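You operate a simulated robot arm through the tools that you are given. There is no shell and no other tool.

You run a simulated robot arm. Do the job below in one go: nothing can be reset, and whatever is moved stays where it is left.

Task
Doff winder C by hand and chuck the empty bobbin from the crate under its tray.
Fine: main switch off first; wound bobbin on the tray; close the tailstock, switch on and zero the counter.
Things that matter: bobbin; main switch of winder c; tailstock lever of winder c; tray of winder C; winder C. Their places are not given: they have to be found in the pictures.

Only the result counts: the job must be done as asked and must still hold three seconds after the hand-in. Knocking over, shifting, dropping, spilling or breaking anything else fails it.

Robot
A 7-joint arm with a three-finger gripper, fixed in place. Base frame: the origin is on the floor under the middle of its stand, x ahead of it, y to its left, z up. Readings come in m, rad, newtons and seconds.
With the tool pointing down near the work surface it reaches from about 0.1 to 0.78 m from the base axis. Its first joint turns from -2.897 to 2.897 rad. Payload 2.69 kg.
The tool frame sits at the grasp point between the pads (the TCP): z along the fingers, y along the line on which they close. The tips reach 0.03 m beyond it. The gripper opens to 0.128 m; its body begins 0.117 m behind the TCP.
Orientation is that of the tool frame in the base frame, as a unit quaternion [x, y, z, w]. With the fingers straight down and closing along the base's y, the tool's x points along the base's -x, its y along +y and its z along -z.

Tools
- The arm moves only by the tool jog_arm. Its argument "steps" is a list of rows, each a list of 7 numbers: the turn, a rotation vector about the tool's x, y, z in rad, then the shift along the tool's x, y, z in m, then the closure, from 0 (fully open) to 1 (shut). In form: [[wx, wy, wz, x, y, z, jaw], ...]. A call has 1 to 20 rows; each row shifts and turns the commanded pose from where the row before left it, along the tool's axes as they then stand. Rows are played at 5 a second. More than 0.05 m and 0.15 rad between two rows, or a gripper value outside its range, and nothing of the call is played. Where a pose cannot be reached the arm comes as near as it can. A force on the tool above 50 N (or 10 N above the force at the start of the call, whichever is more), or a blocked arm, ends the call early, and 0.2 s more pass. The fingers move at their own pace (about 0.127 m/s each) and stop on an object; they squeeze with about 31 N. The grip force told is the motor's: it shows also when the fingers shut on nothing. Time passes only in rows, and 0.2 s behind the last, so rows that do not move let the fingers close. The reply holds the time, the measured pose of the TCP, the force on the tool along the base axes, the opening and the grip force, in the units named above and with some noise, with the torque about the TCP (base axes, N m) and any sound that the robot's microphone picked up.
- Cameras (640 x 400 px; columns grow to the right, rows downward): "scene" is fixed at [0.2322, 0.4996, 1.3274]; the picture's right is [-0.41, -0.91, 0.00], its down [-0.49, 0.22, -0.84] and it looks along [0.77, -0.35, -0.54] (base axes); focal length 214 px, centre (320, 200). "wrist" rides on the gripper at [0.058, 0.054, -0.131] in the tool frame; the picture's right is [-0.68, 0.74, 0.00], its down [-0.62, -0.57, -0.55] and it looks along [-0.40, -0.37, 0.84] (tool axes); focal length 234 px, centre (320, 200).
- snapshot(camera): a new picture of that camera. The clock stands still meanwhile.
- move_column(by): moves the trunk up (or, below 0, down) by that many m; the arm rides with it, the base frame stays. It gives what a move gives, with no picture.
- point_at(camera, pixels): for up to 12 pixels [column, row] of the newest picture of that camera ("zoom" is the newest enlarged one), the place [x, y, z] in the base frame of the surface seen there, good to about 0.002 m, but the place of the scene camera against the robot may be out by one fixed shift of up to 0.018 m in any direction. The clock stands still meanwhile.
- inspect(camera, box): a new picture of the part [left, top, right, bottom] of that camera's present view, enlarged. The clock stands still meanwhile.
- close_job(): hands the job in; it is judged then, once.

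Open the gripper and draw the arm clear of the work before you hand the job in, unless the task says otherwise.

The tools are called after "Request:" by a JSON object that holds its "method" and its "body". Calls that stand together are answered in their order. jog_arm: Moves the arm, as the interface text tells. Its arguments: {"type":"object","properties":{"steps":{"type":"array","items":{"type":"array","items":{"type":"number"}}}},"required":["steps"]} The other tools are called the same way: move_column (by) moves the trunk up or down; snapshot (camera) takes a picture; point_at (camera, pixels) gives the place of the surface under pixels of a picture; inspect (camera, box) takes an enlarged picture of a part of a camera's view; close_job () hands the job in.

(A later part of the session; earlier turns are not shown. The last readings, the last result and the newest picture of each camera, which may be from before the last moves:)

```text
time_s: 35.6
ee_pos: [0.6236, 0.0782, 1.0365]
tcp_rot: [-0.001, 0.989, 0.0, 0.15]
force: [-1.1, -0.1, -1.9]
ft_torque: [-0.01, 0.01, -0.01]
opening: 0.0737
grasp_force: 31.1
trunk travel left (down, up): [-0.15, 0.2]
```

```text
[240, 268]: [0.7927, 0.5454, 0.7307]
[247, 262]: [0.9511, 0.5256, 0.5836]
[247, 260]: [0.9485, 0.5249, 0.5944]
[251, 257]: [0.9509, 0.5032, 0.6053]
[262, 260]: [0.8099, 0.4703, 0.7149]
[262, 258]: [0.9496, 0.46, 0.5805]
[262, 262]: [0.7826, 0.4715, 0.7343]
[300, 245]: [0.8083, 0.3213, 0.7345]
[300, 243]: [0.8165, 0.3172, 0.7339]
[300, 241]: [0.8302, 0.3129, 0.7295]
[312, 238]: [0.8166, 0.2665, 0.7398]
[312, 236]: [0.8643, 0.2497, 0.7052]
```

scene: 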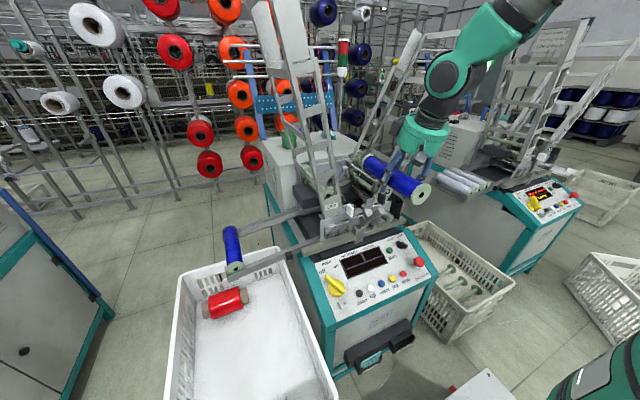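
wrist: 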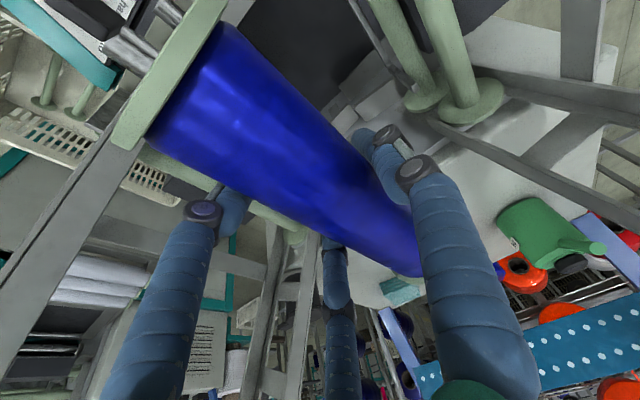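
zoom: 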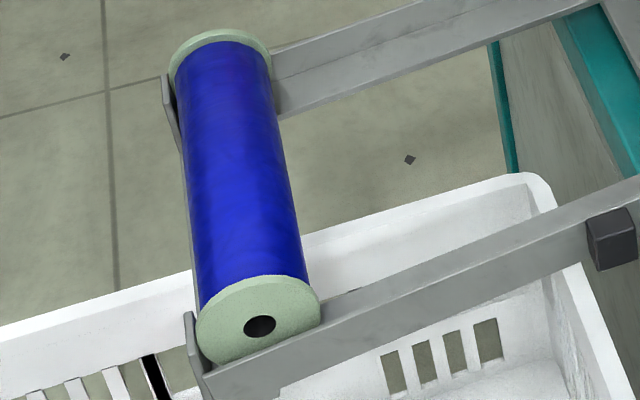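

Rails: ledges at x≈0.775–0.81 and 0.978–1.007, sloping down to +y (z≈0.7225 at y=0.409). Reaching there is far, so I carry the bobbin to y≈0.44 in front of the magazine and will test how far the arm reaches.

Request:
{"method": "jog_arm", "body": {"steps": [[0, 0, 0, 0.0287, 0, -0.0088, 1], [0, 0, 0, 0, 0.04, 0, 1], [0, 0, 0, 0, 0.04, 0, 1], [0, 0, 0, 0, 0.04, 0, 1], [0, 0, 0, 0, 0.04, 0, 1], [0, 0, 0, 0, 0.04, 0, 1], [0, 0, 0, 0, 0.04, 0, 1], [0, 0, 0, 0, 0.04, 0, 1], [0, 0, 0, 0, 0.04, 0, 1], [0, 0, 0, 0, 0.04, 0, 1], [0, 0, 0, 0, 0, 0, 1]]}}

Request:
{"method": "snapshot", "body": {"camera": "scene"}}

Request:
{"method": "snapshot", "body": {"camera": "wrist"}}

```text
time_s: 38.0
ee_pos: [0.5946, 0.4371, 1.0341]
tcp_rot: [0.0, 0.989, 0.0, 0.15]
force: [0.9, 0.0, -3.0]
ft_torque: [-0.06, 0.0, -0.03]
opening: 0.0738
grasp_force: 31.1
trunk travel left (down, up): [-0.15, 0.2]
```

```text
taken
```

scene: 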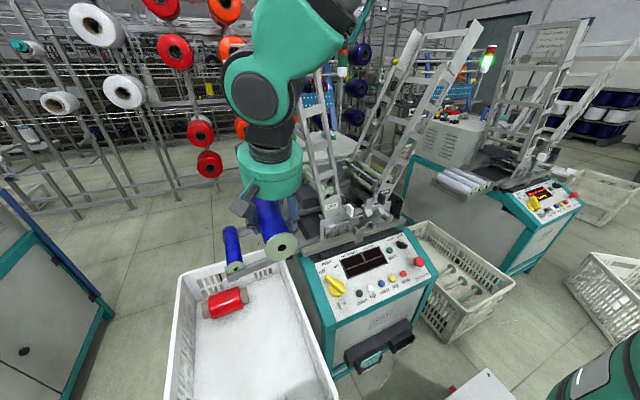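

```text
taken
```

wrist: 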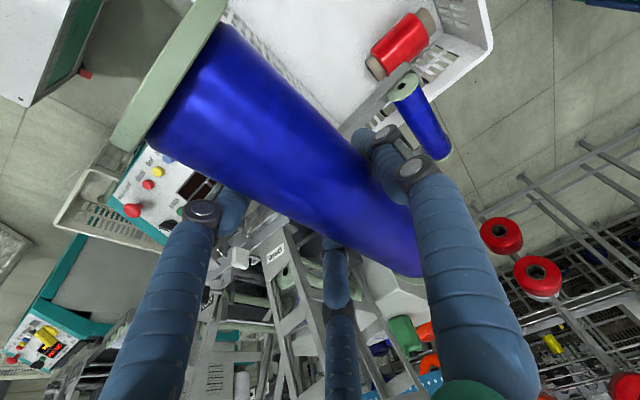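

I measure the wrist joint's place (the round cover at scene (255,95)) to work out the arm's real reach.

Request:
{"method": "point_at", "body": {"camera": "scene", "pixels": [[255, 97], [240, 85], [270, 110], [272, 150], [270, 175], [290, 60], [310, 30], [345, 10], [250, 195], [280, 245], [265, 205], [280, 240]]}}

Request:
{"method": "point_at", "body": {"camera": "wrist", "pixels": [[130, 110], [165, 70], [205, 20], [170, 120], [220, 60], [410, 265], [300, 150], [250, 180], [350, 190], [280, 100], [400, 250], [385, 215]]}}

```text
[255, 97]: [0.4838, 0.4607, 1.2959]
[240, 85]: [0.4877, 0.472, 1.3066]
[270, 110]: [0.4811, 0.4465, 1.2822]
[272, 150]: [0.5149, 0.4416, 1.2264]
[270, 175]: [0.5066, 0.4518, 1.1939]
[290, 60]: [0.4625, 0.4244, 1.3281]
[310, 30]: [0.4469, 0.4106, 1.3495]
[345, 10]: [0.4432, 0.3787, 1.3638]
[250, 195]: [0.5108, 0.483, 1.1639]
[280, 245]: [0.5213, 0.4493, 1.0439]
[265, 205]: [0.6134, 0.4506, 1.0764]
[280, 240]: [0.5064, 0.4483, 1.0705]
```

```text
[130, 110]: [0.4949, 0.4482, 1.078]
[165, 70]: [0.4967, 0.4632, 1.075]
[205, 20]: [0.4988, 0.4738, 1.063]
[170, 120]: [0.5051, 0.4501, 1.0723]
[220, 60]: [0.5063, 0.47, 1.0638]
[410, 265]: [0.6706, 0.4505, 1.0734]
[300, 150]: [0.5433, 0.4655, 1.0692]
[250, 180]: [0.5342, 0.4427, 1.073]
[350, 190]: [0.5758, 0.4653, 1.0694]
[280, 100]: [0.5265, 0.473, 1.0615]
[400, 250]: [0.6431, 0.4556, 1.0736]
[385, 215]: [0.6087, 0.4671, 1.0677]
```

Bobbin in hand: level, axis 10 mm left and 11 mm above the TCP, centre about 6 mm further in x. I lower the trunk 0.15 m, which should bring the shoulder to a better height for the tray.

Request:
{"method": "move_column", "body": {"by": -0.15}}

Request:
{"method": "snapshot", "body": {"camera": "scene"}}

```text
time_s: 39.8
ee_pos: [0.5931, 0.437, 0.8867]
tcp_rot: [0.0, 0.989, 0.0, 0.15]
force: [0.2, -0.4, -2.0]
ft_torque: [-0.08, 0.06, 0.0]
opening: 0.0739
grasp_force: 31.0
trunk travel left (down, up): [0.0, 0.35]
```

```text
taken
```

scene: 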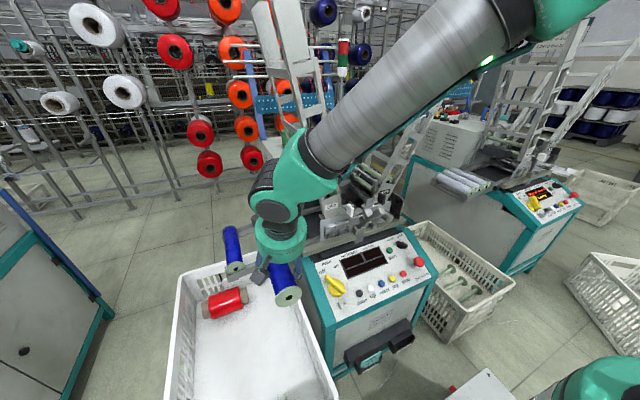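

Lowered. Before advancing I check the left outer side of the left magazine and the dark box beside it.

Request:
{"method": "point_at", "body": {"camera": "scene", "pixels": [[321, 185], [313, 150], [307, 120], [300, 95], [300, 165], [296, 190], [302, 200], [310, 205], [322, 205], [290, 60], [330, 215], [285, 130]]}}

Request:
{"method": "inspect", "body": {"camera": "scene", "box": [230, 90, 350, 260]}}

Request:
{"method": "snapshot", "body": {"camera": "wrist"}}

```text
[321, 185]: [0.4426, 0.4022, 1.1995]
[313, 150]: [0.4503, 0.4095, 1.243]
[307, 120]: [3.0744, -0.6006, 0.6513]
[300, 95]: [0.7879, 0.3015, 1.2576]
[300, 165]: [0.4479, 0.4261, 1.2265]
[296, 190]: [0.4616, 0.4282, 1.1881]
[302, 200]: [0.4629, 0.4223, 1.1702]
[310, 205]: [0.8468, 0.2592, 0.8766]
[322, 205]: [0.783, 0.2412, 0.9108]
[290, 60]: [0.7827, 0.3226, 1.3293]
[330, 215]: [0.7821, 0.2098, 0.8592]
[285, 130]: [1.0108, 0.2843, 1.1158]
```

```text
2.35 times, centred on (290, 175) of scene
```

zoom: 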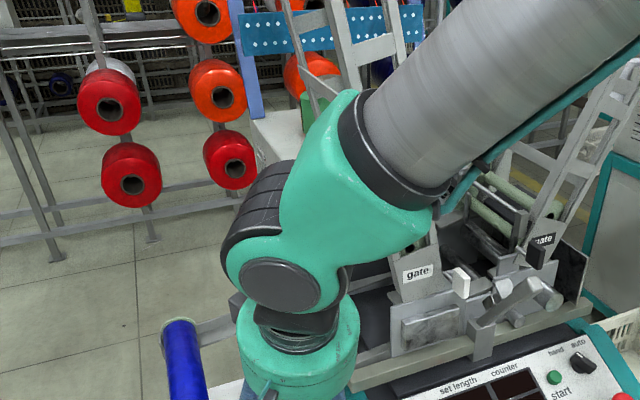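

```text
taken
```

wrist: 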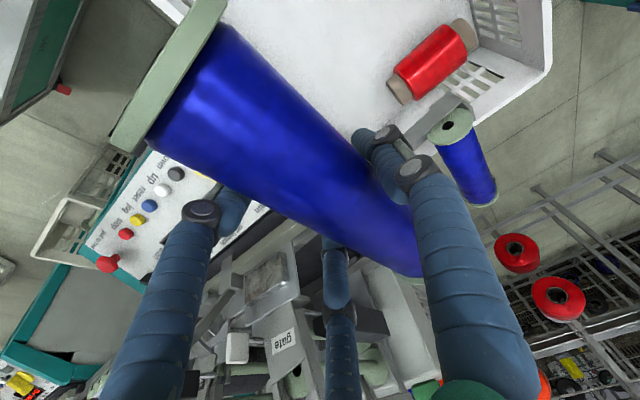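

The magazine's outer side and dark box stay at y≤0.31 near there, so y≈0.44 is clear. I advance in +x at constant height and watch where the reach ends.

Request:
{"method": "jog_arm", "body": {"steps": [[0, 0, 0, -0.0382, 0, 0.0118, 1], [0, 0, 0, -0.0382, 0, 0.0118, 1], [0, 0, 0, -0.0382, 0, 0.0118, 1], [0, 0, 0, -0.0382, 0, 0.0118, 1], [0, 0, 0, 0, 0, 0, 1]]}}

Request:
{"method": "snapshot", "body": {"camera": "scene"}}

```text
time_s: 41.0
ee_pos: [0.7516, 0.4347, 0.8861]
tcp_rot: [-0.001, 0.989, 0.0, 0.149]
force: [1.1, 0.7, -3.9]
ft_torque: [-0.01, 0.0, 0.01]
opening: 0.0737
grasp_force: 31.1
trunk travel left (down, up): [0.0, 0.35]
```

```text
taken
```

scene: 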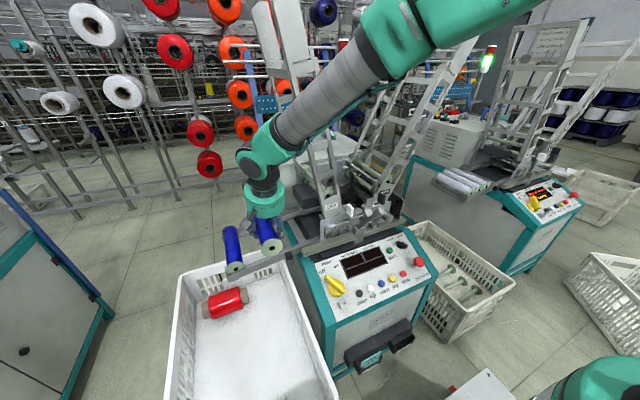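

Still tracking exactly at x=0.752. I continue another 8 cm.

Request:
{"method": "jog_arm", "body": {"steps": [[0, 0, 0, -0.0382, 0, 0.0118, 1], [0, 0, 0, -0.0382, 0, 0.0118, 1], [0, 0, 0, 0, 0, 0, 1]]}}

Request:
{"method": "snapshot", "body": {"camera": "scene"}}

```text
time_s: 41.8
ee_pos: [0.8351, 0.436, 0.8866]
tcp_rot: [0.0, 0.989, 0.001, 0.15]
force: [0.5, -0.1, -3.8]
ft_torque: [-0.03, -0.01, -0.01]
opening: 0.0736
grasp_force: 31.2
trunk travel left (down, up): [0.0, 0.35]
```

```text
taken
```

scene: 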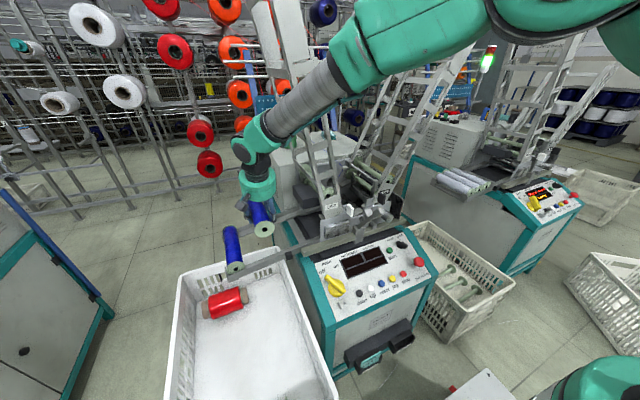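

Still reachable and the elbow isn't straight yet. I go the last 5 cm to x≈0.885.

Request:
{"method": "jog_arm", "body": {"steps": [[0, 0, 0, -0.0239, 0, 0.0074, 1], [0, 0, 0, -0.0239, 0, 0.0074, 1], [0, 0, 0, 0, 0, 0, 1]]}}

Request:
{"method": "snapshot", "body": {"camera": "scene"}}

Request:
{"method": "snapshot", "body": {"camera": "wrist"}}

```text
time_s: 42.5
ee_pos: [0.8829, 0.4375, 0.8851]
tcp_rot: [0.0, 0.989, 0.0, 0.15]
force: [0.3, 0.9, -3.0]
ft_torque: [-0.04, 0.01, -0.03]
opening: 0.0738
grasp_force: 30.9
trunk travel left (down, up): [0.0, 0.35]
```

```text
taken
```

scene: 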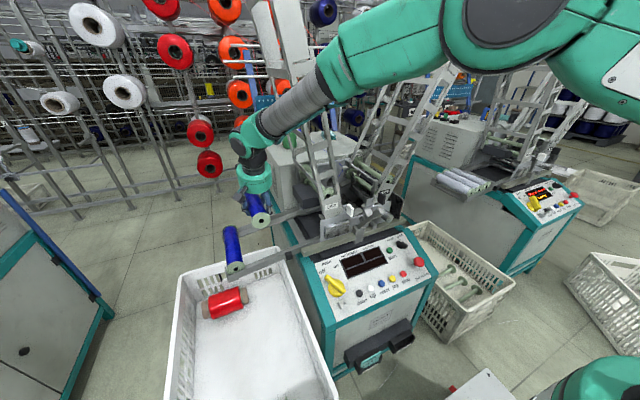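

```text
taken
```

wrist: 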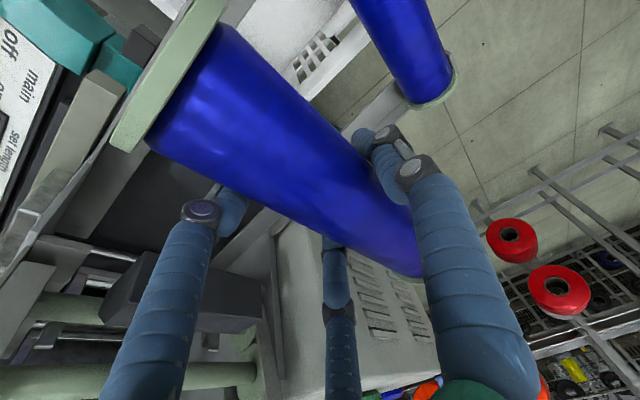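

The arm reaches (0.883, 0.4375). Now I measure the rails and the tray bobbin directly in the wrist frame to fix the placing position.

Request:
{"method": "point_at", "body": {"camera": "wrist", "pixels": [[420, 45], [440, 95], [450, 85], [395, 95], [370, 120], [290, 240], [130, 110], [205, 20], [60, 200], [400, 40], [280, 260], [350, 115]]}}

Request:
{"method": "inspect", "body": {"camera": "wrist", "box": [260, 0, 520, 160]}}

Request:
{"method": "inspect", "body": {"camera": "scene", "box": [210, 180, 310, 285]}}

```text
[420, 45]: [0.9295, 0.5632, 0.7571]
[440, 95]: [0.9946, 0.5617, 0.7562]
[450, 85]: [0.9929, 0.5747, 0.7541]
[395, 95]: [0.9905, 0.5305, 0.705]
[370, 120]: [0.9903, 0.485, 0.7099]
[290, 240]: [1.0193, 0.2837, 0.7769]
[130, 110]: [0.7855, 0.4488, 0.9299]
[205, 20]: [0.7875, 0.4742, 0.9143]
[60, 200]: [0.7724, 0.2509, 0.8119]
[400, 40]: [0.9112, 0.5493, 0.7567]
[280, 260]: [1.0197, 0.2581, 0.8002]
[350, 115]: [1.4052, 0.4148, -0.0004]
```

```text
2.46 times, centred on (390, 80) of wrist
```

zoom: 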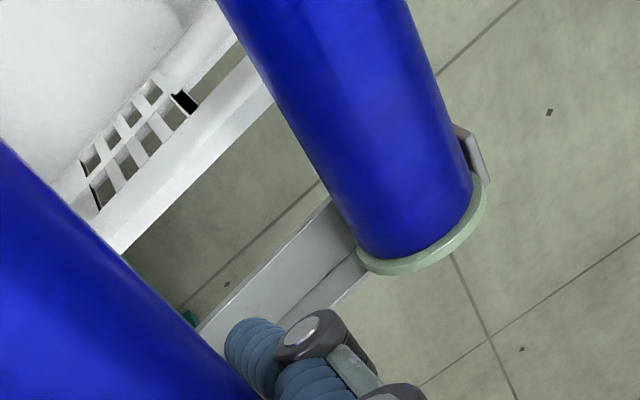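

```text
3.81 times, centred on (260, 232) of scene
```

zoom: 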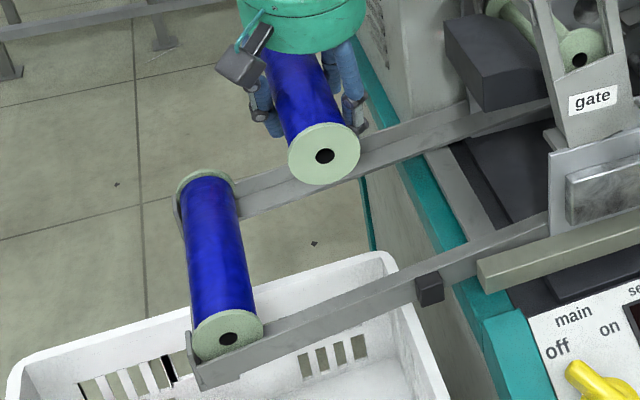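

The bobbin is centred over the rails in x (front face ≈0.7845 vs plates 0.774 and 1.0065). I shift slightly to y≈0.4545 and lower to just above the rails.

Request:
{"method": "jog_arm", "body": {"steps": [[0, 0, 0, 0.009, 0.0043, 0.0299, 1], [0, 0, 0, 0.009, 0.0043, 0.0299, 1], [0, 0, 0, 0.009, 0.0043, 0.0299, 1], [0, 0, 0, 0.009, 0.0043, 0.0299, 1], [0, 0, 0, 0, 0, 0, 1]]}}

Request:
{"method": "inspect", "body": {"camera": "scene", "box": [210, 180, 310, 285]}}

Request:
{"method": "snapshot", "body": {"camera": "wrist"}}

```text
time_s: 43.8
ee_pos: [0.8841, 0.4533, 0.7584]
tcp_rot: [0.0, 0.989, 0.0, 0.15]
force: [0.3, 0.3, -2.3]
ft_torque: [-0.02, 0.01, -0.03]
opening: 0.0737
grasp_force: 31.2
trunk travel left (down, up): [0.0, 0.35]
```

```text
3.81 times, centred on (260, 232) of scene
```

zoom: 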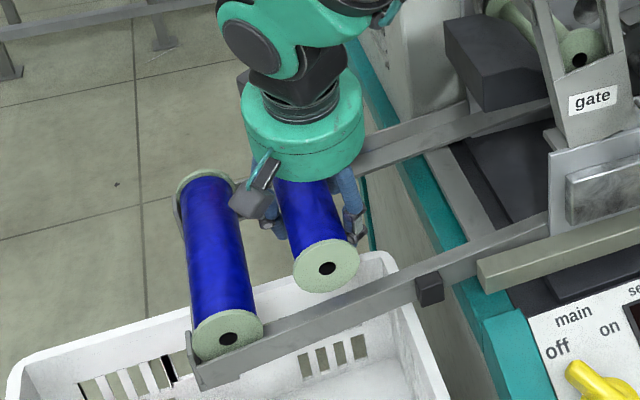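

```text
taken
```

wrist: 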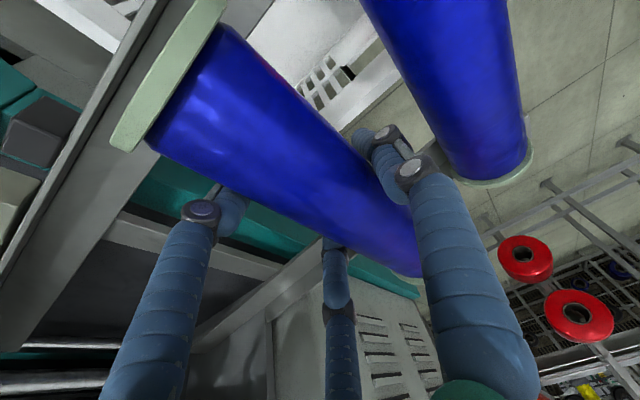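

Request:
{"method": "point_at", "body": {"camera": "wrist", "pixels": [[128, 120], [165, 65], [60, 190], [90, 140], [110, 180], [80, 220], [100, 100], [70, 150], [225, 60], [485, 160], [520, 160], [430, 60]]}}

Request:
{"method": "inspect", "body": {"camera": "wrist", "box": [0, 0, 240, 240]}}

```text
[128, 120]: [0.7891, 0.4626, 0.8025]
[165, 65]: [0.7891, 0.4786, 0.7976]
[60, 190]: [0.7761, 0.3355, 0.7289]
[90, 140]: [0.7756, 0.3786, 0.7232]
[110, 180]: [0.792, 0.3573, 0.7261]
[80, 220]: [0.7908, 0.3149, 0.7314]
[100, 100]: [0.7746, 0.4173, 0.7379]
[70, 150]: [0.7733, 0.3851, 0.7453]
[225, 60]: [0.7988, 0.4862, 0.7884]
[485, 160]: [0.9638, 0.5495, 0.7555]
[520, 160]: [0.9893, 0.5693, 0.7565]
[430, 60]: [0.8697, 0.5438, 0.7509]
```

```text
1.67 times, centred on (120, 120) of wrist
```

zoom: 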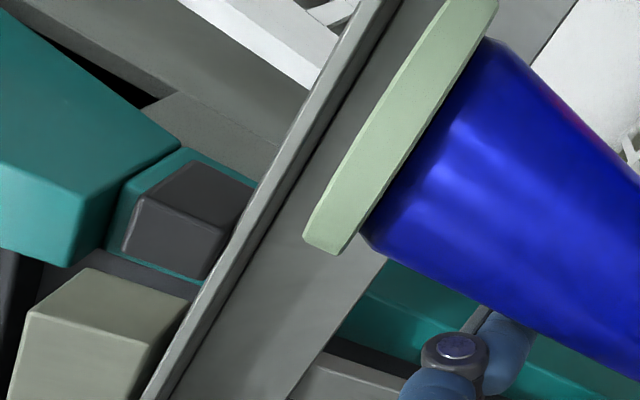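

Flange front is 11 mm from the front plate; I shift 3 mm back and lower 3 cm, then feel for the rails.

Request:
{"method": "jog_arm", "body": {"steps": [[0, 0, 0, 0.0059, 0, 0.0139, 1], [0, 0, 0, 0.0059, 0, 0.0139, 1], [0, 0, 0, 0, 0, 0, 1]]}}

Request:
{"method": "inspect", "body": {"camera": "scene", "box": [210, 200, 310, 285]}}

```text
time_s: 44.5
ee_pos: [0.8805, 0.4529, 0.731]
tcp_rot: [0.0, 0.989, 0.0, 0.149]
force: [0.2, -0.4, -2.6]
ft_torque: [0.0, 0.02, 0.02]
opening: 0.0738
grasp_force: 30.6
trunk travel left (down, up): [0.0, 0.35]
```

```text
4.71 times, centred on (260, 242) of scene
```

zoom: 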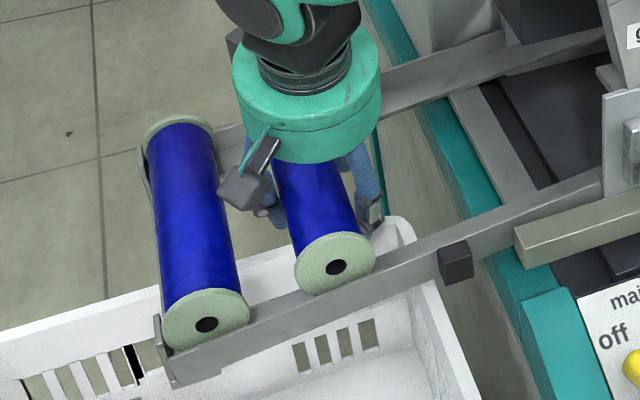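

No contact yet (force still the bobbin's weight). I lower in 2 mm steps until the rails carry it.

Request:
{"method": "jog_arm", "body": {"steps": [[0, 0, 0, 0.0006, 0, 0.0019, 1], [0, 0, 0, 0.0006, 0, 0.0019, 1], [0, 0, 0, 0, 0, 0, 1]]}}

Request:
{"method": "jog_arm", "body": {"steps": [[0, 0, 0, 0.0005, 0, 0.0014, 1], [0, 0, 0, 0.0005, 0, 0.0014, 1], [0, 0, 0, 0, 0, 0, 1]]}}

```text
time_s: 45.4
ee_pos: [0.8824, 0.4529, 0.7293]
tcp_rot: [0.0, 0.988, 0.001, 0.151]
force: [-2.1, 1.2, 10.6]
ft_torque: [0.1, 0.22, -0.21]
opening: 0.074
grasp_force: 31.0
trunk travel left (down, up): [0.0, 0.35]
```

```text
time_s: 46.1
ee_pos: [0.8823, 0.4556, 0.7272]
tcp_rot: [0.0, 0.989, 0.001, 0.151]
force: [3.0, 6.5, 15.5]
ft_torque: [0.21, -0.33, 0.13]
opening: 0.0744
grasp_force: 31.5
trunk travel left (down, up): [0.0, 0.35]
```

The rails now carry it (15 N upward). I ease up 1.5 mm and open the fingers gently to 0.09 m.

Request:
{"method": "jog_arm", "body": {"steps": [[0, 0, 0, -0.0005, 0, -0.0015, 1], [0, 0, 0, 0, 0, 0, 0.39], [0, 0, 0, 0, 0, 0, 0.36], [0, 0, 0, 0, 0, 0, 0.33], [0, 0, 0, 0, 0, 0, 0.31], [0, 0, 0, 0, 0, 0, 0.3]]}}

Request:
{"method": "inspect", "body": {"camera": "scene", "box": [210, 200, 310, 285]}}

Request:
{"method": "snapshot", "body": {"camera": "wrist"}}

```text
time_s: 47.5
ee_pos: [0.8813, 0.4547, 0.7266]
tcp_rot: [0.001, 0.989, 0.0, 0.151]
force: [0.9, 0.4, 0.8]
ft_torque: [0.02, 0.01, 0.01]
opening: 0.0899
grasp_force: 0.4
trunk travel left (down, up): [0.0, 0.35]
```

```text
4.71 times, centred on (260, 242) of scene
```

zoom: 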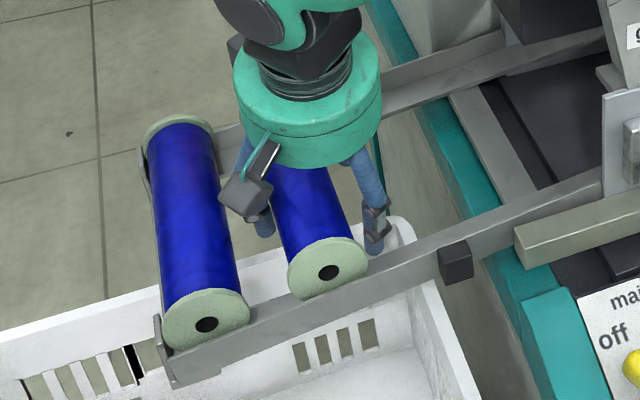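

```text
taken
```

wrist: 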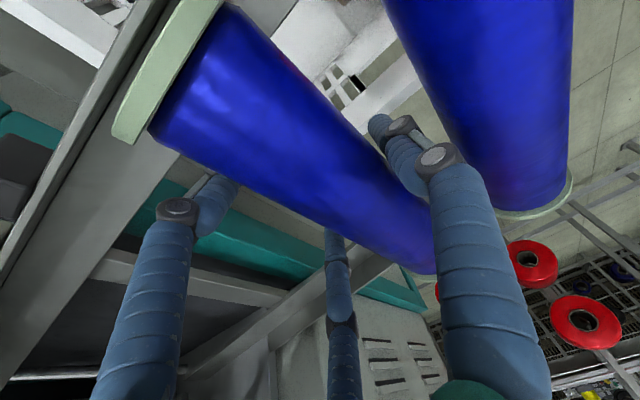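

The bobbin sits on both rails and leans on the left finger. I let it roll a little further with the finger, then lift the hand straight up.

Request:
{"method": "jog_arm", "body": {"steps": [[0, 0, 0, 0, 0.003, 0, 0.3], [0, 0, 0, 0, 0.003, 0, 0.3], [0, 0, 0, 0, 0, 0, 0.3], [0, 0, 0, -0.0015, 0, -0.0048, 0.3], [0, 0, 0, -0.0015, 0, -0.0048, 0.3], [0, 0, 0, -0.003, 0, -0.0096, 0.3], [0, 0, 0, -0.003, 0, -0.0096, 0.3], [0, 0, 0, -0.003, 0, -0.0096, 0.3], [0, 0, 0, -0.0059, 0, -0.0191, 0.3], [0, 0, 0, -0.0059, 0, -0.0191, 0.3], [0, 0, 0, -0.0089, 0, -0.0287, 0.3], [0, 0, 0, -0.0089, 0, -0.0287, 0.3], [0, 0, 0, 0, 0, 0, 0.3]]}}

Request:
{"method": "inspect", "body": {"camera": "scene", "box": [210, 200, 310, 285]}}

Request:
{"method": "snapshot", "body": {"camera": "wrist"}}

```text
time_s: 50.4
ee_pos: [0.879, 0.4607, 0.8671]
tcp_rot: [-0.001, 0.989, 0.001, 0.151]
force: [0.2, 0.3, 0.5]
ft_torque: [-0.01, 0.01, -0.01]
opening: 0.0895
grasp_force: 0.0
trunk travel left (down, up): [0.0, 0.35]
```

```text
4.71 times, centred on (260, 242) of scene
```

zoom: 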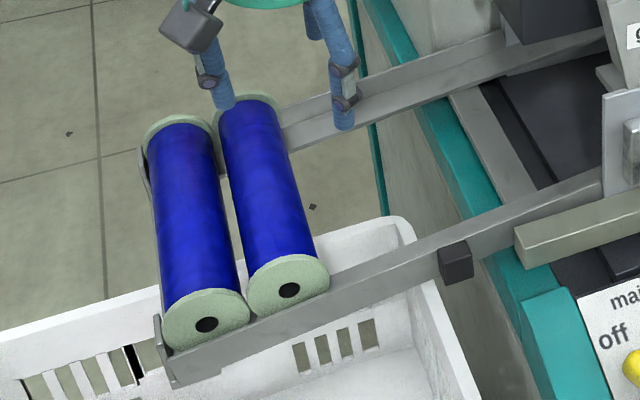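

```text
taken
```

wrist: 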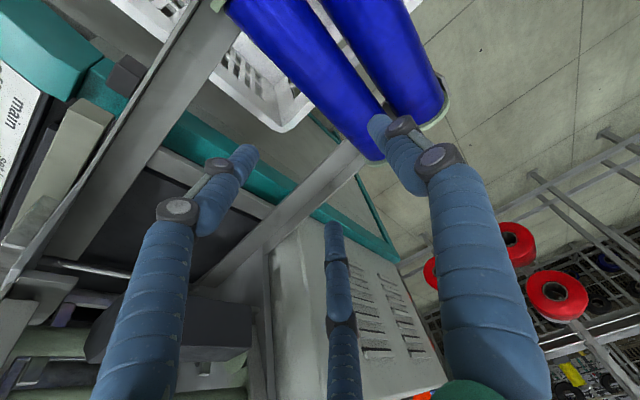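

The wound bobbin rests on the tray beside the other one, nothing else moved. I withdraw the hand and turn it 90° for the empty bobbin that lies along y in the crate.

Request:
{"method": "jog_arm", "body": {"steps": [[0, 0, 0, 0.0374, 0.005, -0.0181, 0], [0, 0, 0, 0.0374, 0.005, -0.0181, 0], [0, 0, 0, 0.0374, 0.005, -0.0181, 0], [0, 0, 0, 0.0374, 0.005, -0.0181, 0], [0, 0, 0, 0.0374, 0.005, -0.0181, 0], [0, 0, 0, 0.0374, 0.005, -0.0181, 0], [0, 0, 0, 0.0374, 0.005, -0.0181, 0], [0, 0, 0, 0.0374, 0.005, -0.0181, 0]]}}

Request:
{"method": "jog_arm", "body": {"steps": [[-0.0387, 0, -0.1251, 0, 0, 0, 0], [-0.0387, 0, -0.1251, 0, 0, 0, 0], [-0.0387, 0, -0.1251, 0, 0, 0, 0], [-0.0387, 0, -0.1251, 0, 0, 0, 0], [-0.0387, 0, -0.1251, 0, 0, 0, 0], [-0.0387, 0, -0.1251, 0, 0, 0, 0], [-0.0387, 0, -0.1251, 0, 0, 0, 0], [-0.0387, 0, -0.1251, 0, 0, 0, 0], [-0.0387, 0, -0.1251, 0, 0, 0, 0], [-0.0387, 0, -0.1251, 0, 0, 0, 0], [-0.0387, 0, -0.1251, 0, 0, 0, 0], [-0.0387, 0, -0.1251, 0, 0, 0, 0], [0, 0, 0, 0, 0, 0, 0]]}}

Request:
{"method": "snapshot", "body": {"camera": "wrist"}}

Request:
{"method": "snapshot", "body": {"camera": "scene"}}

```text
time_s: 52.1
ee_pos: [0.5527, 0.5005, 0.9153]
tcp_rot: [0.0, 0.989, 0.0, 0.15]
force: [0.9, -0.3, -0.6]
ft_torque: [0.0, 0.09, 0.01]
opening: 0.1282
grasp_force: 0.0
trunk travel left (down, up): [0.0, 0.35]
```

```text
time_s: 55.0
ee_pos: [0.5514, 0.5006, 0.9171]
tcp_rot: [0.7, -0.698, -0.106, -0.106]
force: [0.5, 0.6, -0.3]
ft_torque: [0.0, 0.02, 0.0]
opening: 0.1278
grasp_force: 0.1
trunk travel left (down, up): [0.0, 0.35]
```

```text
taken
```

wrist: 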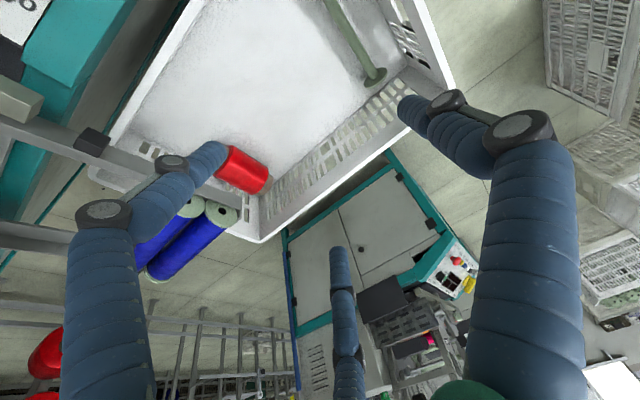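

```text
taken
```

scene: 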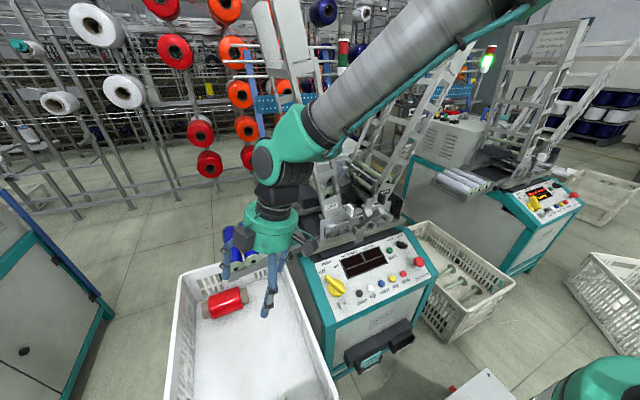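

The empty bobbin is at the top of the wrist view. I move the hand back (towards −x, −y) so the camera sees it fully.

Request:
{"method": "jog_arm", "body": {"steps": [[0, 0, 0, 0.0157, 0.0367, 0.0056, 0], [0, 0, 0, 0.0157, 0.0367, 0.0056, 0], [0, 0, 0, 0.0157, 0.0367, 0.0056, 0], [0, 0, 0, 0.0157, 0.0367, 0.0056, 0], [0, 0, 0, 0.0157, 0.0367, 0.0056, 0], [0, 0, 0, 0.0157, 0.0367, 0.0056, 0], [0, 0, 0, 0, 0, 0, 0]]}}

Request:
{"method": "snapshot", "body": {"camera": "wrist"}}

```text
time_s: 56.5
ee_pos: [0.3332, 0.423, 0.8556]
tcp_rot: [0.7, -0.699, -0.105, -0.106]
force: [-0.2, -0.4, 0.2]
ft_torque: [-0.01, 0.0, 0.01]
opening: 0.1281
grasp_force: 0.1
trunk travel left (down, up): [0.0, 0.35]
```

```text
taken
```

wrist: 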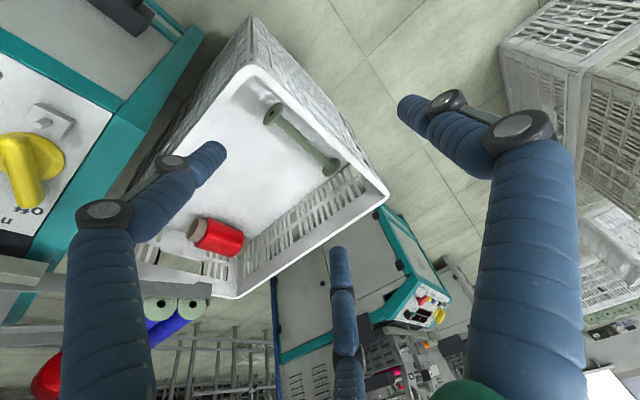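

The empty bobbin is clearly visible from (272,113) to (330,168). I enlarge and measure it together with the crate walls.

Request:
{"method": "inspect", "body": {"camera": "wrist", "box": [220, 60, 400, 200]}}

Request:
{"method": "point_at", "body": {"camera": "wrist", "pixels": [[283, 123], [290, 130], [300, 139], [310, 149], [318, 157], [271, 113], [331, 167], [290, 110], [340, 150], [250, 72], [385, 195], [270, 140]]}}

Request:
{"method": "point_at", "body": {"camera": "wrist", "pixels": [[265, 106], [278, 105], [268, 118], [335, 162], [326, 174], [338, 171], [301, 135], [297, 142], [255, 85], [310, 90], [350, 130], [320, 105]]}}

```text
2.86 times, centred on (310, 130) of wrist
```

zoom: 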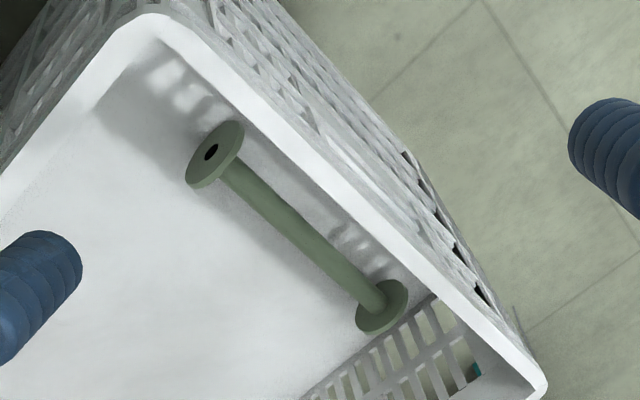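

```text
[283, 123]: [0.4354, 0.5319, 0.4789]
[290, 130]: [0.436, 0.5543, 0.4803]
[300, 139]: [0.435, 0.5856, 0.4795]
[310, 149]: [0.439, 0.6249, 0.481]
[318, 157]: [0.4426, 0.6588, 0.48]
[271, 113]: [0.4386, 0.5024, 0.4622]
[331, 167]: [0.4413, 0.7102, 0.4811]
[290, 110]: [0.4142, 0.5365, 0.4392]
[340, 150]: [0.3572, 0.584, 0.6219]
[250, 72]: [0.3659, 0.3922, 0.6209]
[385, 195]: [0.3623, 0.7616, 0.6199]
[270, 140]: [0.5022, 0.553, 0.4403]
```

```text
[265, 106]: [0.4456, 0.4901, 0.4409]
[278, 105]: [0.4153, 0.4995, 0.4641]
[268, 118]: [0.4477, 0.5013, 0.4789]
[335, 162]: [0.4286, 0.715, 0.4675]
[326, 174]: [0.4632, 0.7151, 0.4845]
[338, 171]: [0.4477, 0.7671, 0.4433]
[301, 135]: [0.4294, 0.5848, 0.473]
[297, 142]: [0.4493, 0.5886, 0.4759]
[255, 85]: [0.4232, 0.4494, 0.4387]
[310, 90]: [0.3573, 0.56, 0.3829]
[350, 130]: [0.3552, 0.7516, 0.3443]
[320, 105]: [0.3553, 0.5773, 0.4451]
```

The empty bobbin's axis runs from (0.439, 0.502) to (0.4455, 0.713), z≈0.468, barrel radius ≈12 mm. The crate's near wall is close, so I measure its rim edge.

Request:
{"method": "point_at", "body": {"camera": "wrist", "pixels": [[283, 102], [285, 100], [286.5, 98.5], [288, 97], [290, 95], [292, 93], [318, 130], [321, 128], [324, 126], [328, 123], [332, 118], [336, 115]]}}

Request:
{"method": "inspect", "body": {"camera": "wrist", "box": [260, 80, 350, 150]}}

```text
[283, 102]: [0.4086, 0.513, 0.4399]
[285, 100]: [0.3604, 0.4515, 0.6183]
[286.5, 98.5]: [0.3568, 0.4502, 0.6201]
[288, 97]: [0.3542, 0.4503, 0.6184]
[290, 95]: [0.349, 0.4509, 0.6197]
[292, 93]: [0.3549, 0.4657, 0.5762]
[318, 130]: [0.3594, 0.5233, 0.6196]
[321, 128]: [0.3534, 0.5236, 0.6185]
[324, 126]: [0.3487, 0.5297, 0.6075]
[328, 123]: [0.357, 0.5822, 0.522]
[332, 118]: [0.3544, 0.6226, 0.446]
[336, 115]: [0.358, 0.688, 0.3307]
```

```text
5.71 times, centred on (305, 115) of wrist
```

zoom: 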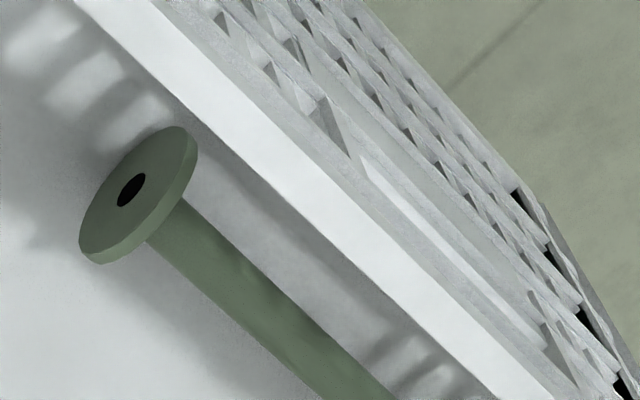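

The rim's inner edge is at x≈0.362, leaving room for the hand. I reduce the tilt to 0.15, align the yaw with the bobbin, pre-close the fingers partly and hover above it.

Request:
{"method": "jog_arm", "body": {"steps": [[0, 0.075, 0, 0, 0, 0, 0.3], [0, 0.075, 0, 0, 0, 0, 0.5], [0.0046, 0, 0.0307, 0, 0, 0, 0.5], [0, 0, 0, -0.0255, -0.0189, 0.0216, 0.5], [0, 0, 0, -0.0255, -0.0189, 0.0216, 0.5], [0, 0, 0, -0.0255, -0.0189, 0.0216, 0.5], [0, 0, 0, -0.0255, -0.0189, 0.0216, 0.5], [0, 0, 0, -0.0255, -0.0189, 0.0216, 0.5], [0, 0, 0, -0.0255, -0.0189, 0.0216, 0.5], [0, 0, 0, 0, 0, 0, 0.5]]}}

Request:
{"method": "snapshot", "body": {"camera": "wrist"}}

Request:
{"method": "snapshot", "body": {"camera": "scene"}}

```text
time_s: 58.8
ee_pos: [0.4503, 0.5871, 0.7507]
tcp_rot: [-0.694, 0.716, 0.052, 0.054]
force: [0.6, 0.2, -1.5]
ft_torque: [0.01, -0.03, 0.0]
opening: 0.0637
grasp_force: 0.0
trunk travel left (down, up): [0.0, 0.35]
```

```text
taken
```

wrist: 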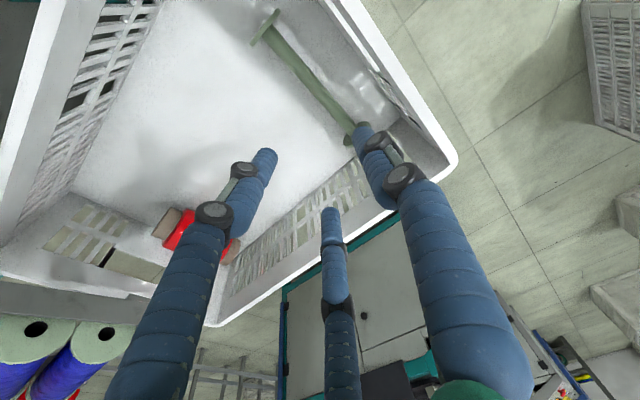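

```text
taken
```

scene: 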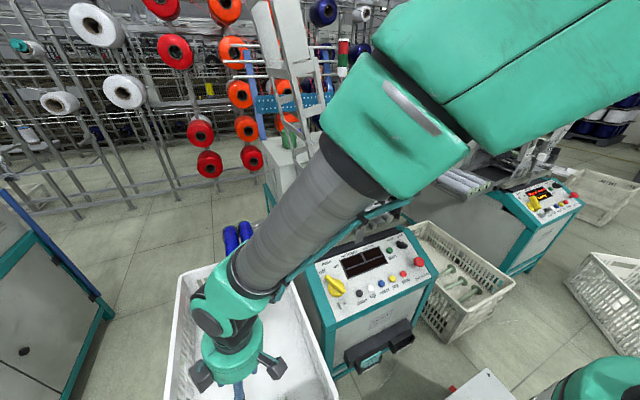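

Hovering over the crate. I remeasure the empty bobbin from this pose.

Request:
{"method": "point_at", "body": {"camera": "wrist", "pixels": [[290, 52], [300, 66], [310, 79], [320, 92], [330, 105], [340, 117], [264, 28], [276, 15], [270, 22], [350, 138], [316, 75], [304, 83]]}}

Request:
{"method": "inspect", "body": {"camera": "wrist", "box": [230, 0, 420, 160]}}

```text
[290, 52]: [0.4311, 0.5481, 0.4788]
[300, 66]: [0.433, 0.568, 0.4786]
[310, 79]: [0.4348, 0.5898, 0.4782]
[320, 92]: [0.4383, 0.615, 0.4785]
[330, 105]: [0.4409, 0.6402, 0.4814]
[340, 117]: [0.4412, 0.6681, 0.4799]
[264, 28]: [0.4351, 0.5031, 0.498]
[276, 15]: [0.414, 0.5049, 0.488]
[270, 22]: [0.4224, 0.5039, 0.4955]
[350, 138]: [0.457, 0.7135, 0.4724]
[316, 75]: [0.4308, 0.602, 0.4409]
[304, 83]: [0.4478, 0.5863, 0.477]
```

```text
2.50 times, centred on (325, 80) of wrist
```

zoom: 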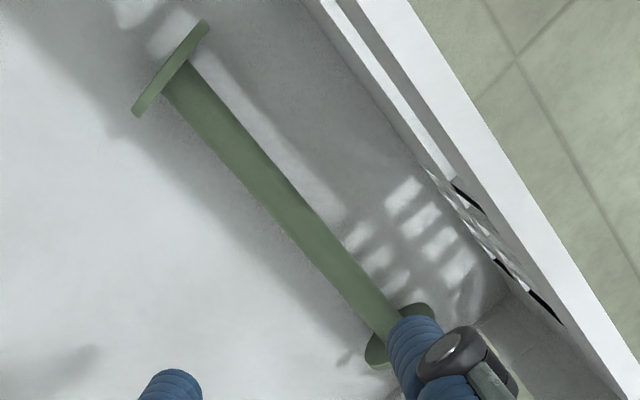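

The axis passes about (0.4416, 0.608) with a yaw of ~3°. I trim the yaw and descend to just above the barrel.

Request:
{"method": "jog_arm", "body": {"steps": [[0.003, 0, 0.0198, 0, 0, 0, 0.5], [0, 0, 0, 0.0023, 0, 0.0386, 0.5], [0, 0, 0, 0.0023, 0, 0.0386, 0.5], [0, 0, 0, 0.0023, 0, 0.0386, 0.5], [0, 0, 0, 0.0023, 0, 0.0386, 0.5], [0, 0, 0, 0.0023, 0, 0.0386, 0.5], [0, 0, 0, 0.0023, 0, 0.0386, 0.5], [0, 0, 0, 0, 0, 0, 0.5]]}}

Request:
{"method": "snapshot", "body": {"camera": "wrist"}}

```text
time_s: 60.5
ee_pos: [0.4491, 0.6065, 0.519]
tcp_rot: [-0.687, 0.722, 0.051, 0.055]
force: [0.6, 0.2, 0.6]
ft_torque: [0.01, 0.0, -0.01]
opening: 0.0638
grasp_force: 0.2
trunk travel left (down, up): [0.0, 0.35]
```

```text
taken
```

wrist: 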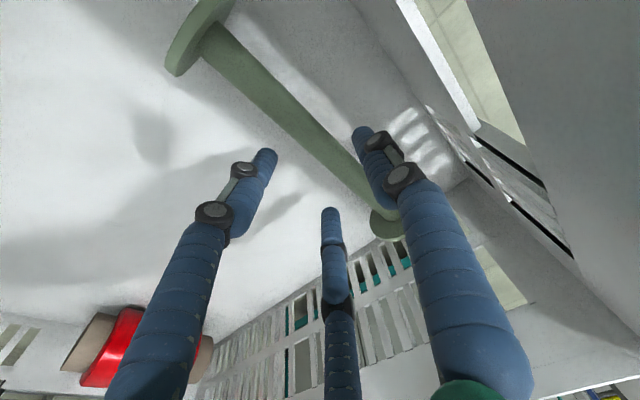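

Just above the barrel. I measure the barrel once more for final centring.

Request:
{"method": "point_at", "body": {"camera": "wrist", "pixels": [[300, 115], [290, 122], [310, 108], [325, 143], [317, 150], [333, 137], [345, 170], [338, 176], [352, 163], [250, 60], [240, 68], [260, 52]]}}

Request:
{"method": "inspect", "body": {"camera": "wrist", "box": [220, 60, 420, 240]}}

```text
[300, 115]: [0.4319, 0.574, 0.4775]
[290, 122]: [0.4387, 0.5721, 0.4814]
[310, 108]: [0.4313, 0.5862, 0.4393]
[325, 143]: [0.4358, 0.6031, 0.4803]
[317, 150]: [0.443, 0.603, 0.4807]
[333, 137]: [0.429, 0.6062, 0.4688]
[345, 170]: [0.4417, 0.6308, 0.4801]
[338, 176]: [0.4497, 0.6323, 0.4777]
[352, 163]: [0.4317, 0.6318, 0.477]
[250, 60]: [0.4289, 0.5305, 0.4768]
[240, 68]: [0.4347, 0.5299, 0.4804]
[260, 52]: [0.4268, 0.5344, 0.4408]
```

```text
2.22 times, centred on (320, 150) of wrist
```

zoom: 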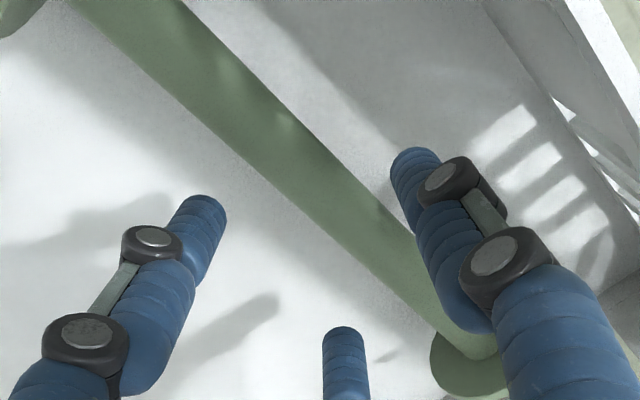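

Barrel axis at x≈0.440, z≈0.4695; the TCP offset of 9 mm is right. I lower the last 4 cm to z≈0.478 and then close.

Request:
{"method": "jog_arm", "body": {"steps": [[0, 0, 0, 0.002, 0, 0.0135, 0.5], [0, 0, 0, 0.002, 0, 0.0135, 0.5], [0, 0, 0, 0.002, 0, 0.0135, 0.5], [0, 0, 0, 0, 0, 0, 0.5]]}}

Request:
{"method": "snapshot", "body": {"camera": "wrist"}}

```text
time_s: 61.5
ee_pos: [0.4503, 0.6062, 0.4788]
tcp_rot: [-0.687, 0.722, 0.051, 0.054]
force: [-0.2, -0.5, 0.1]
ft_torque: [0.0, 0.0, 0.01]
opening: 0.0639
grasp_force: 0.0
trunk travel left (down, up): [0.0, 0.35]
```

```text
taken
```

wrist: 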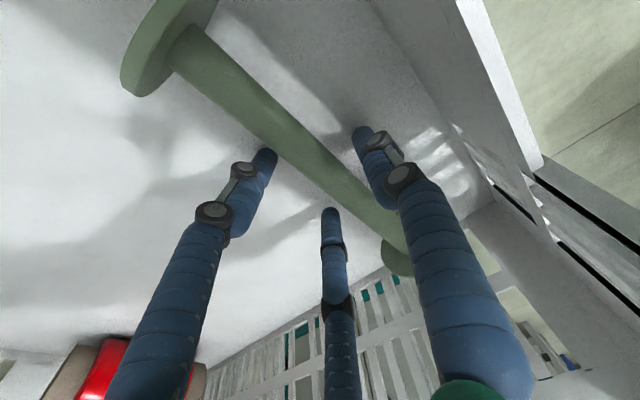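

The fingers straddle the barrel without contact. I close the gripper on it.

Request:
{"method": "jog_arm", "body": {"steps": [[0, 0, 0, 0, 0, 0, 0.6], [0, 0, 0, 0, 0, 0, 0.68], [0, 0, 0, 0, 0, 0, 1], [0, 0, 0, 0, 0, 0, 1], [0, 0, 0, 0, 0, 0, 1]]}}

Request:
{"method": "snapshot", "body": {"camera": "wrist"}}

```text
time_s: 62.8
ee_pos: [0.4508, 0.6053, 0.4769]
tcp_rot: [-0.688, 0.722, 0.05, 0.054]
force: [0.0, 0.0, -0.7]
ft_torque: [0.08, -0.01, -0.01]
opening: 0.0315
grasp_force: 30.9
trunk travel left (down, up): [0.0, 0.35]
```

```text
taken
```

wrist: 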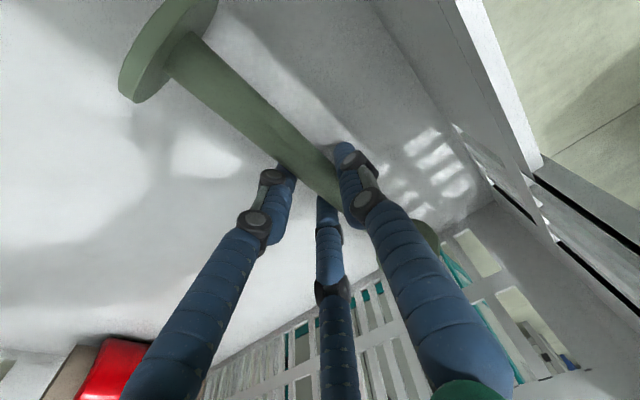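

Gripped at 0.0315 m opening. I lift gently, then up out of the crate to z≈0.80.

Request:
{"method": "jog_arm", "body": {"steps": [[0, 0, 0, -0.0015, 0, -0.0099, 1], [0, 0, 0, -0.003, 0, -0.0198, 1], [0, 0, 0, -0.0045, 0, -0.0297, 1], [0, 0, 0, -0.006, 0, -0.0396, 1], [0, 0, 0, -0.006, 0, -0.0396, 1], [0, 0, 0, -0.006, 0, -0.0396, 1], [0, 0, 0, -0.006, 0, -0.0396, 1], [0, 0, 0, -0.006, 0, -0.0396, 1], [0, 0, 0, -0.006, 0, -0.0396, 1], [0, 0, 0, 0, 0, 0, 1]]}}

Request:
{"method": "snapshot", "body": {"camera": "wrist"}}

Request:
{"method": "snapshot", "body": {"camera": "scene"}}

```text
time_s: 65.0
ee_pos: [0.4513, 0.6064, 0.7788]
tcp_rot: [-0.688, 0.722, 0.052, 0.055]
force: [-0.2, 0.2, 0.2]
ft_torque: [0.02, -0.03, 0.01]
opening: 0.0308
grasp_force: 31.2
trunk travel left (down, up): [0.0, 0.35]
```

```text
taken
```

wrist: 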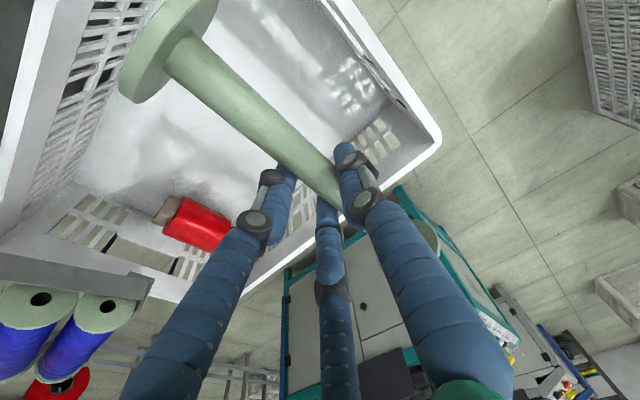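

```text
taken
```

scene: 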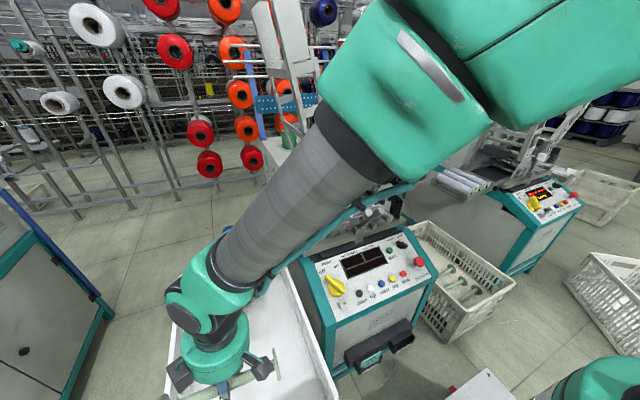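

The empty bobbin is lifted, nothing else disturbed. I raise the trunk back by 0.15 m.

Request:
{"method": "move_column", "body": {"by": 0.15}}

Request:
{"method": "jog_arm", "body": {"steps": [[0, 0, 0, 0.0345, -0.0081, -0.0204, 1], [0, 0, 0, 0.0345, -0.0081, -0.0204, 1], [0, 0, 0, 0.0345, -0.0081, -0.0204, 1], [0, 0, 0, 0.0345, -0.0081, -0.0204, 1], [0, 0, 0, 0.0345, -0.0081, -0.0204, 1], [0, 0, 0, 0.0345, -0.0081, -0.0204, 1], [0, 0, 0, 0.0345, -0.0081, -0.0204, 1], [0, 0, 0, 0.0345, -0.0081, -0.0204, 1]]}}

Request:
{"method": "jog_arm", "body": {"steps": [[0.0192, 0, 0.1254, 0, 0, 0, 1], [0.0192, 0, 0.1254, 0, 0, 0, 1], [0.0192, 0, 0.1254, 0, 0, 0, 1], [0.0192, 0, 0.1254, 0, 0, 0, 1], [0.0192, 0, 0.1254, 0, 0, 0, 1], [0.0192, 0, 0.1254, 0, 0, 0, 1], [0.0192, 0, 0.1254, 0, 0, 0, 1], [0.0192, 0, 0.1254, 0, 0, 0, 1], [0.0192, 0, 0.1254, 0, 0, 0, 1], [0.0192, 0, 0.1254, 0, 0, 0, 1], [0.0192, 0, 0.1254, 0, 0, 0, 1], [0.0192, 0, 0.1254, 0, 0, 0, 1], [0, 0, 0, 0, 0, 0, 1]]}}

Request:
{"method": "snapshot", "body": {"camera": "wrist"}}

Request:
{"method": "snapshot", "body": {"camera": "scene"}}

```text
time_s: 66.7
ee_pos: [0.4507, 0.6062, 0.9278]
tcp_rot: [-0.687, 0.722, 0.052, 0.055]
force: [0.0, -0.3, -1.2]
ft_torque: [0.02, -0.01, 0.01]
opening: 0.0311
grasp_force: 30.8
trunk travel left (down, up): [-0.15, 0.2]
```

```text
time_s: 68.5
ee_pos: [0.5006, 0.306, 1.0479]
tcp_rot: [-0.688, 0.722, 0.051, 0.056]
force: [-0.1, 1.3, -1.0]
ft_torque: [-0.02, -0.01, 0.01]
opening: 0.0311
grasp_force: 30.8
trunk travel left (down, up): [-0.15, 0.2]
```

```text
time_s: 71.3
ee_pos: [0.5019, 0.3071, 1.0486]
tcp_rot: [0.0, 0.997, 0.0, 0.076]
force: [0.7, -0.2, -1.0]
ft_torque: [0.01, -0.01, -0.05]
opening: 0.0308
grasp_force: 31.1
trunk travel left (down, up): [-0.15, 0.2]
```

```text
taken
```

wrist: 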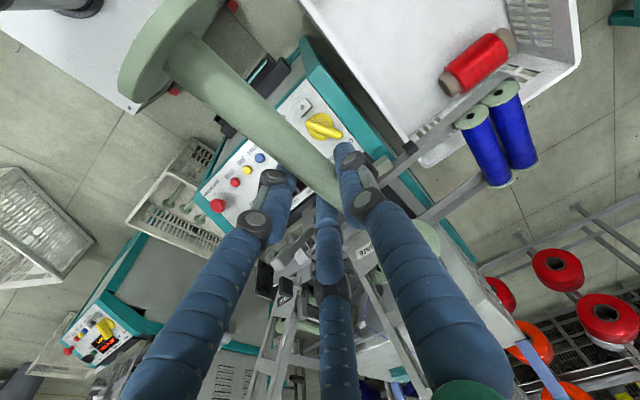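

```text
taken
```

scene: 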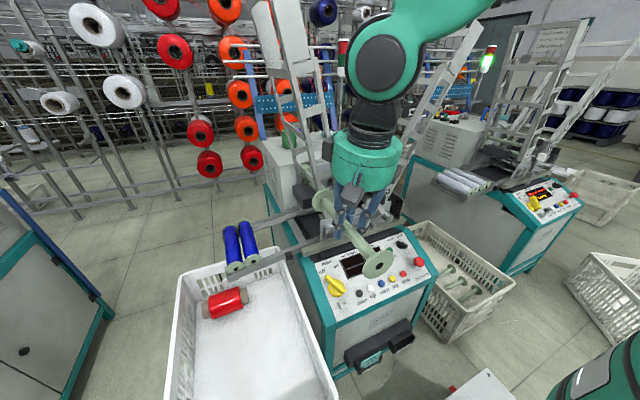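

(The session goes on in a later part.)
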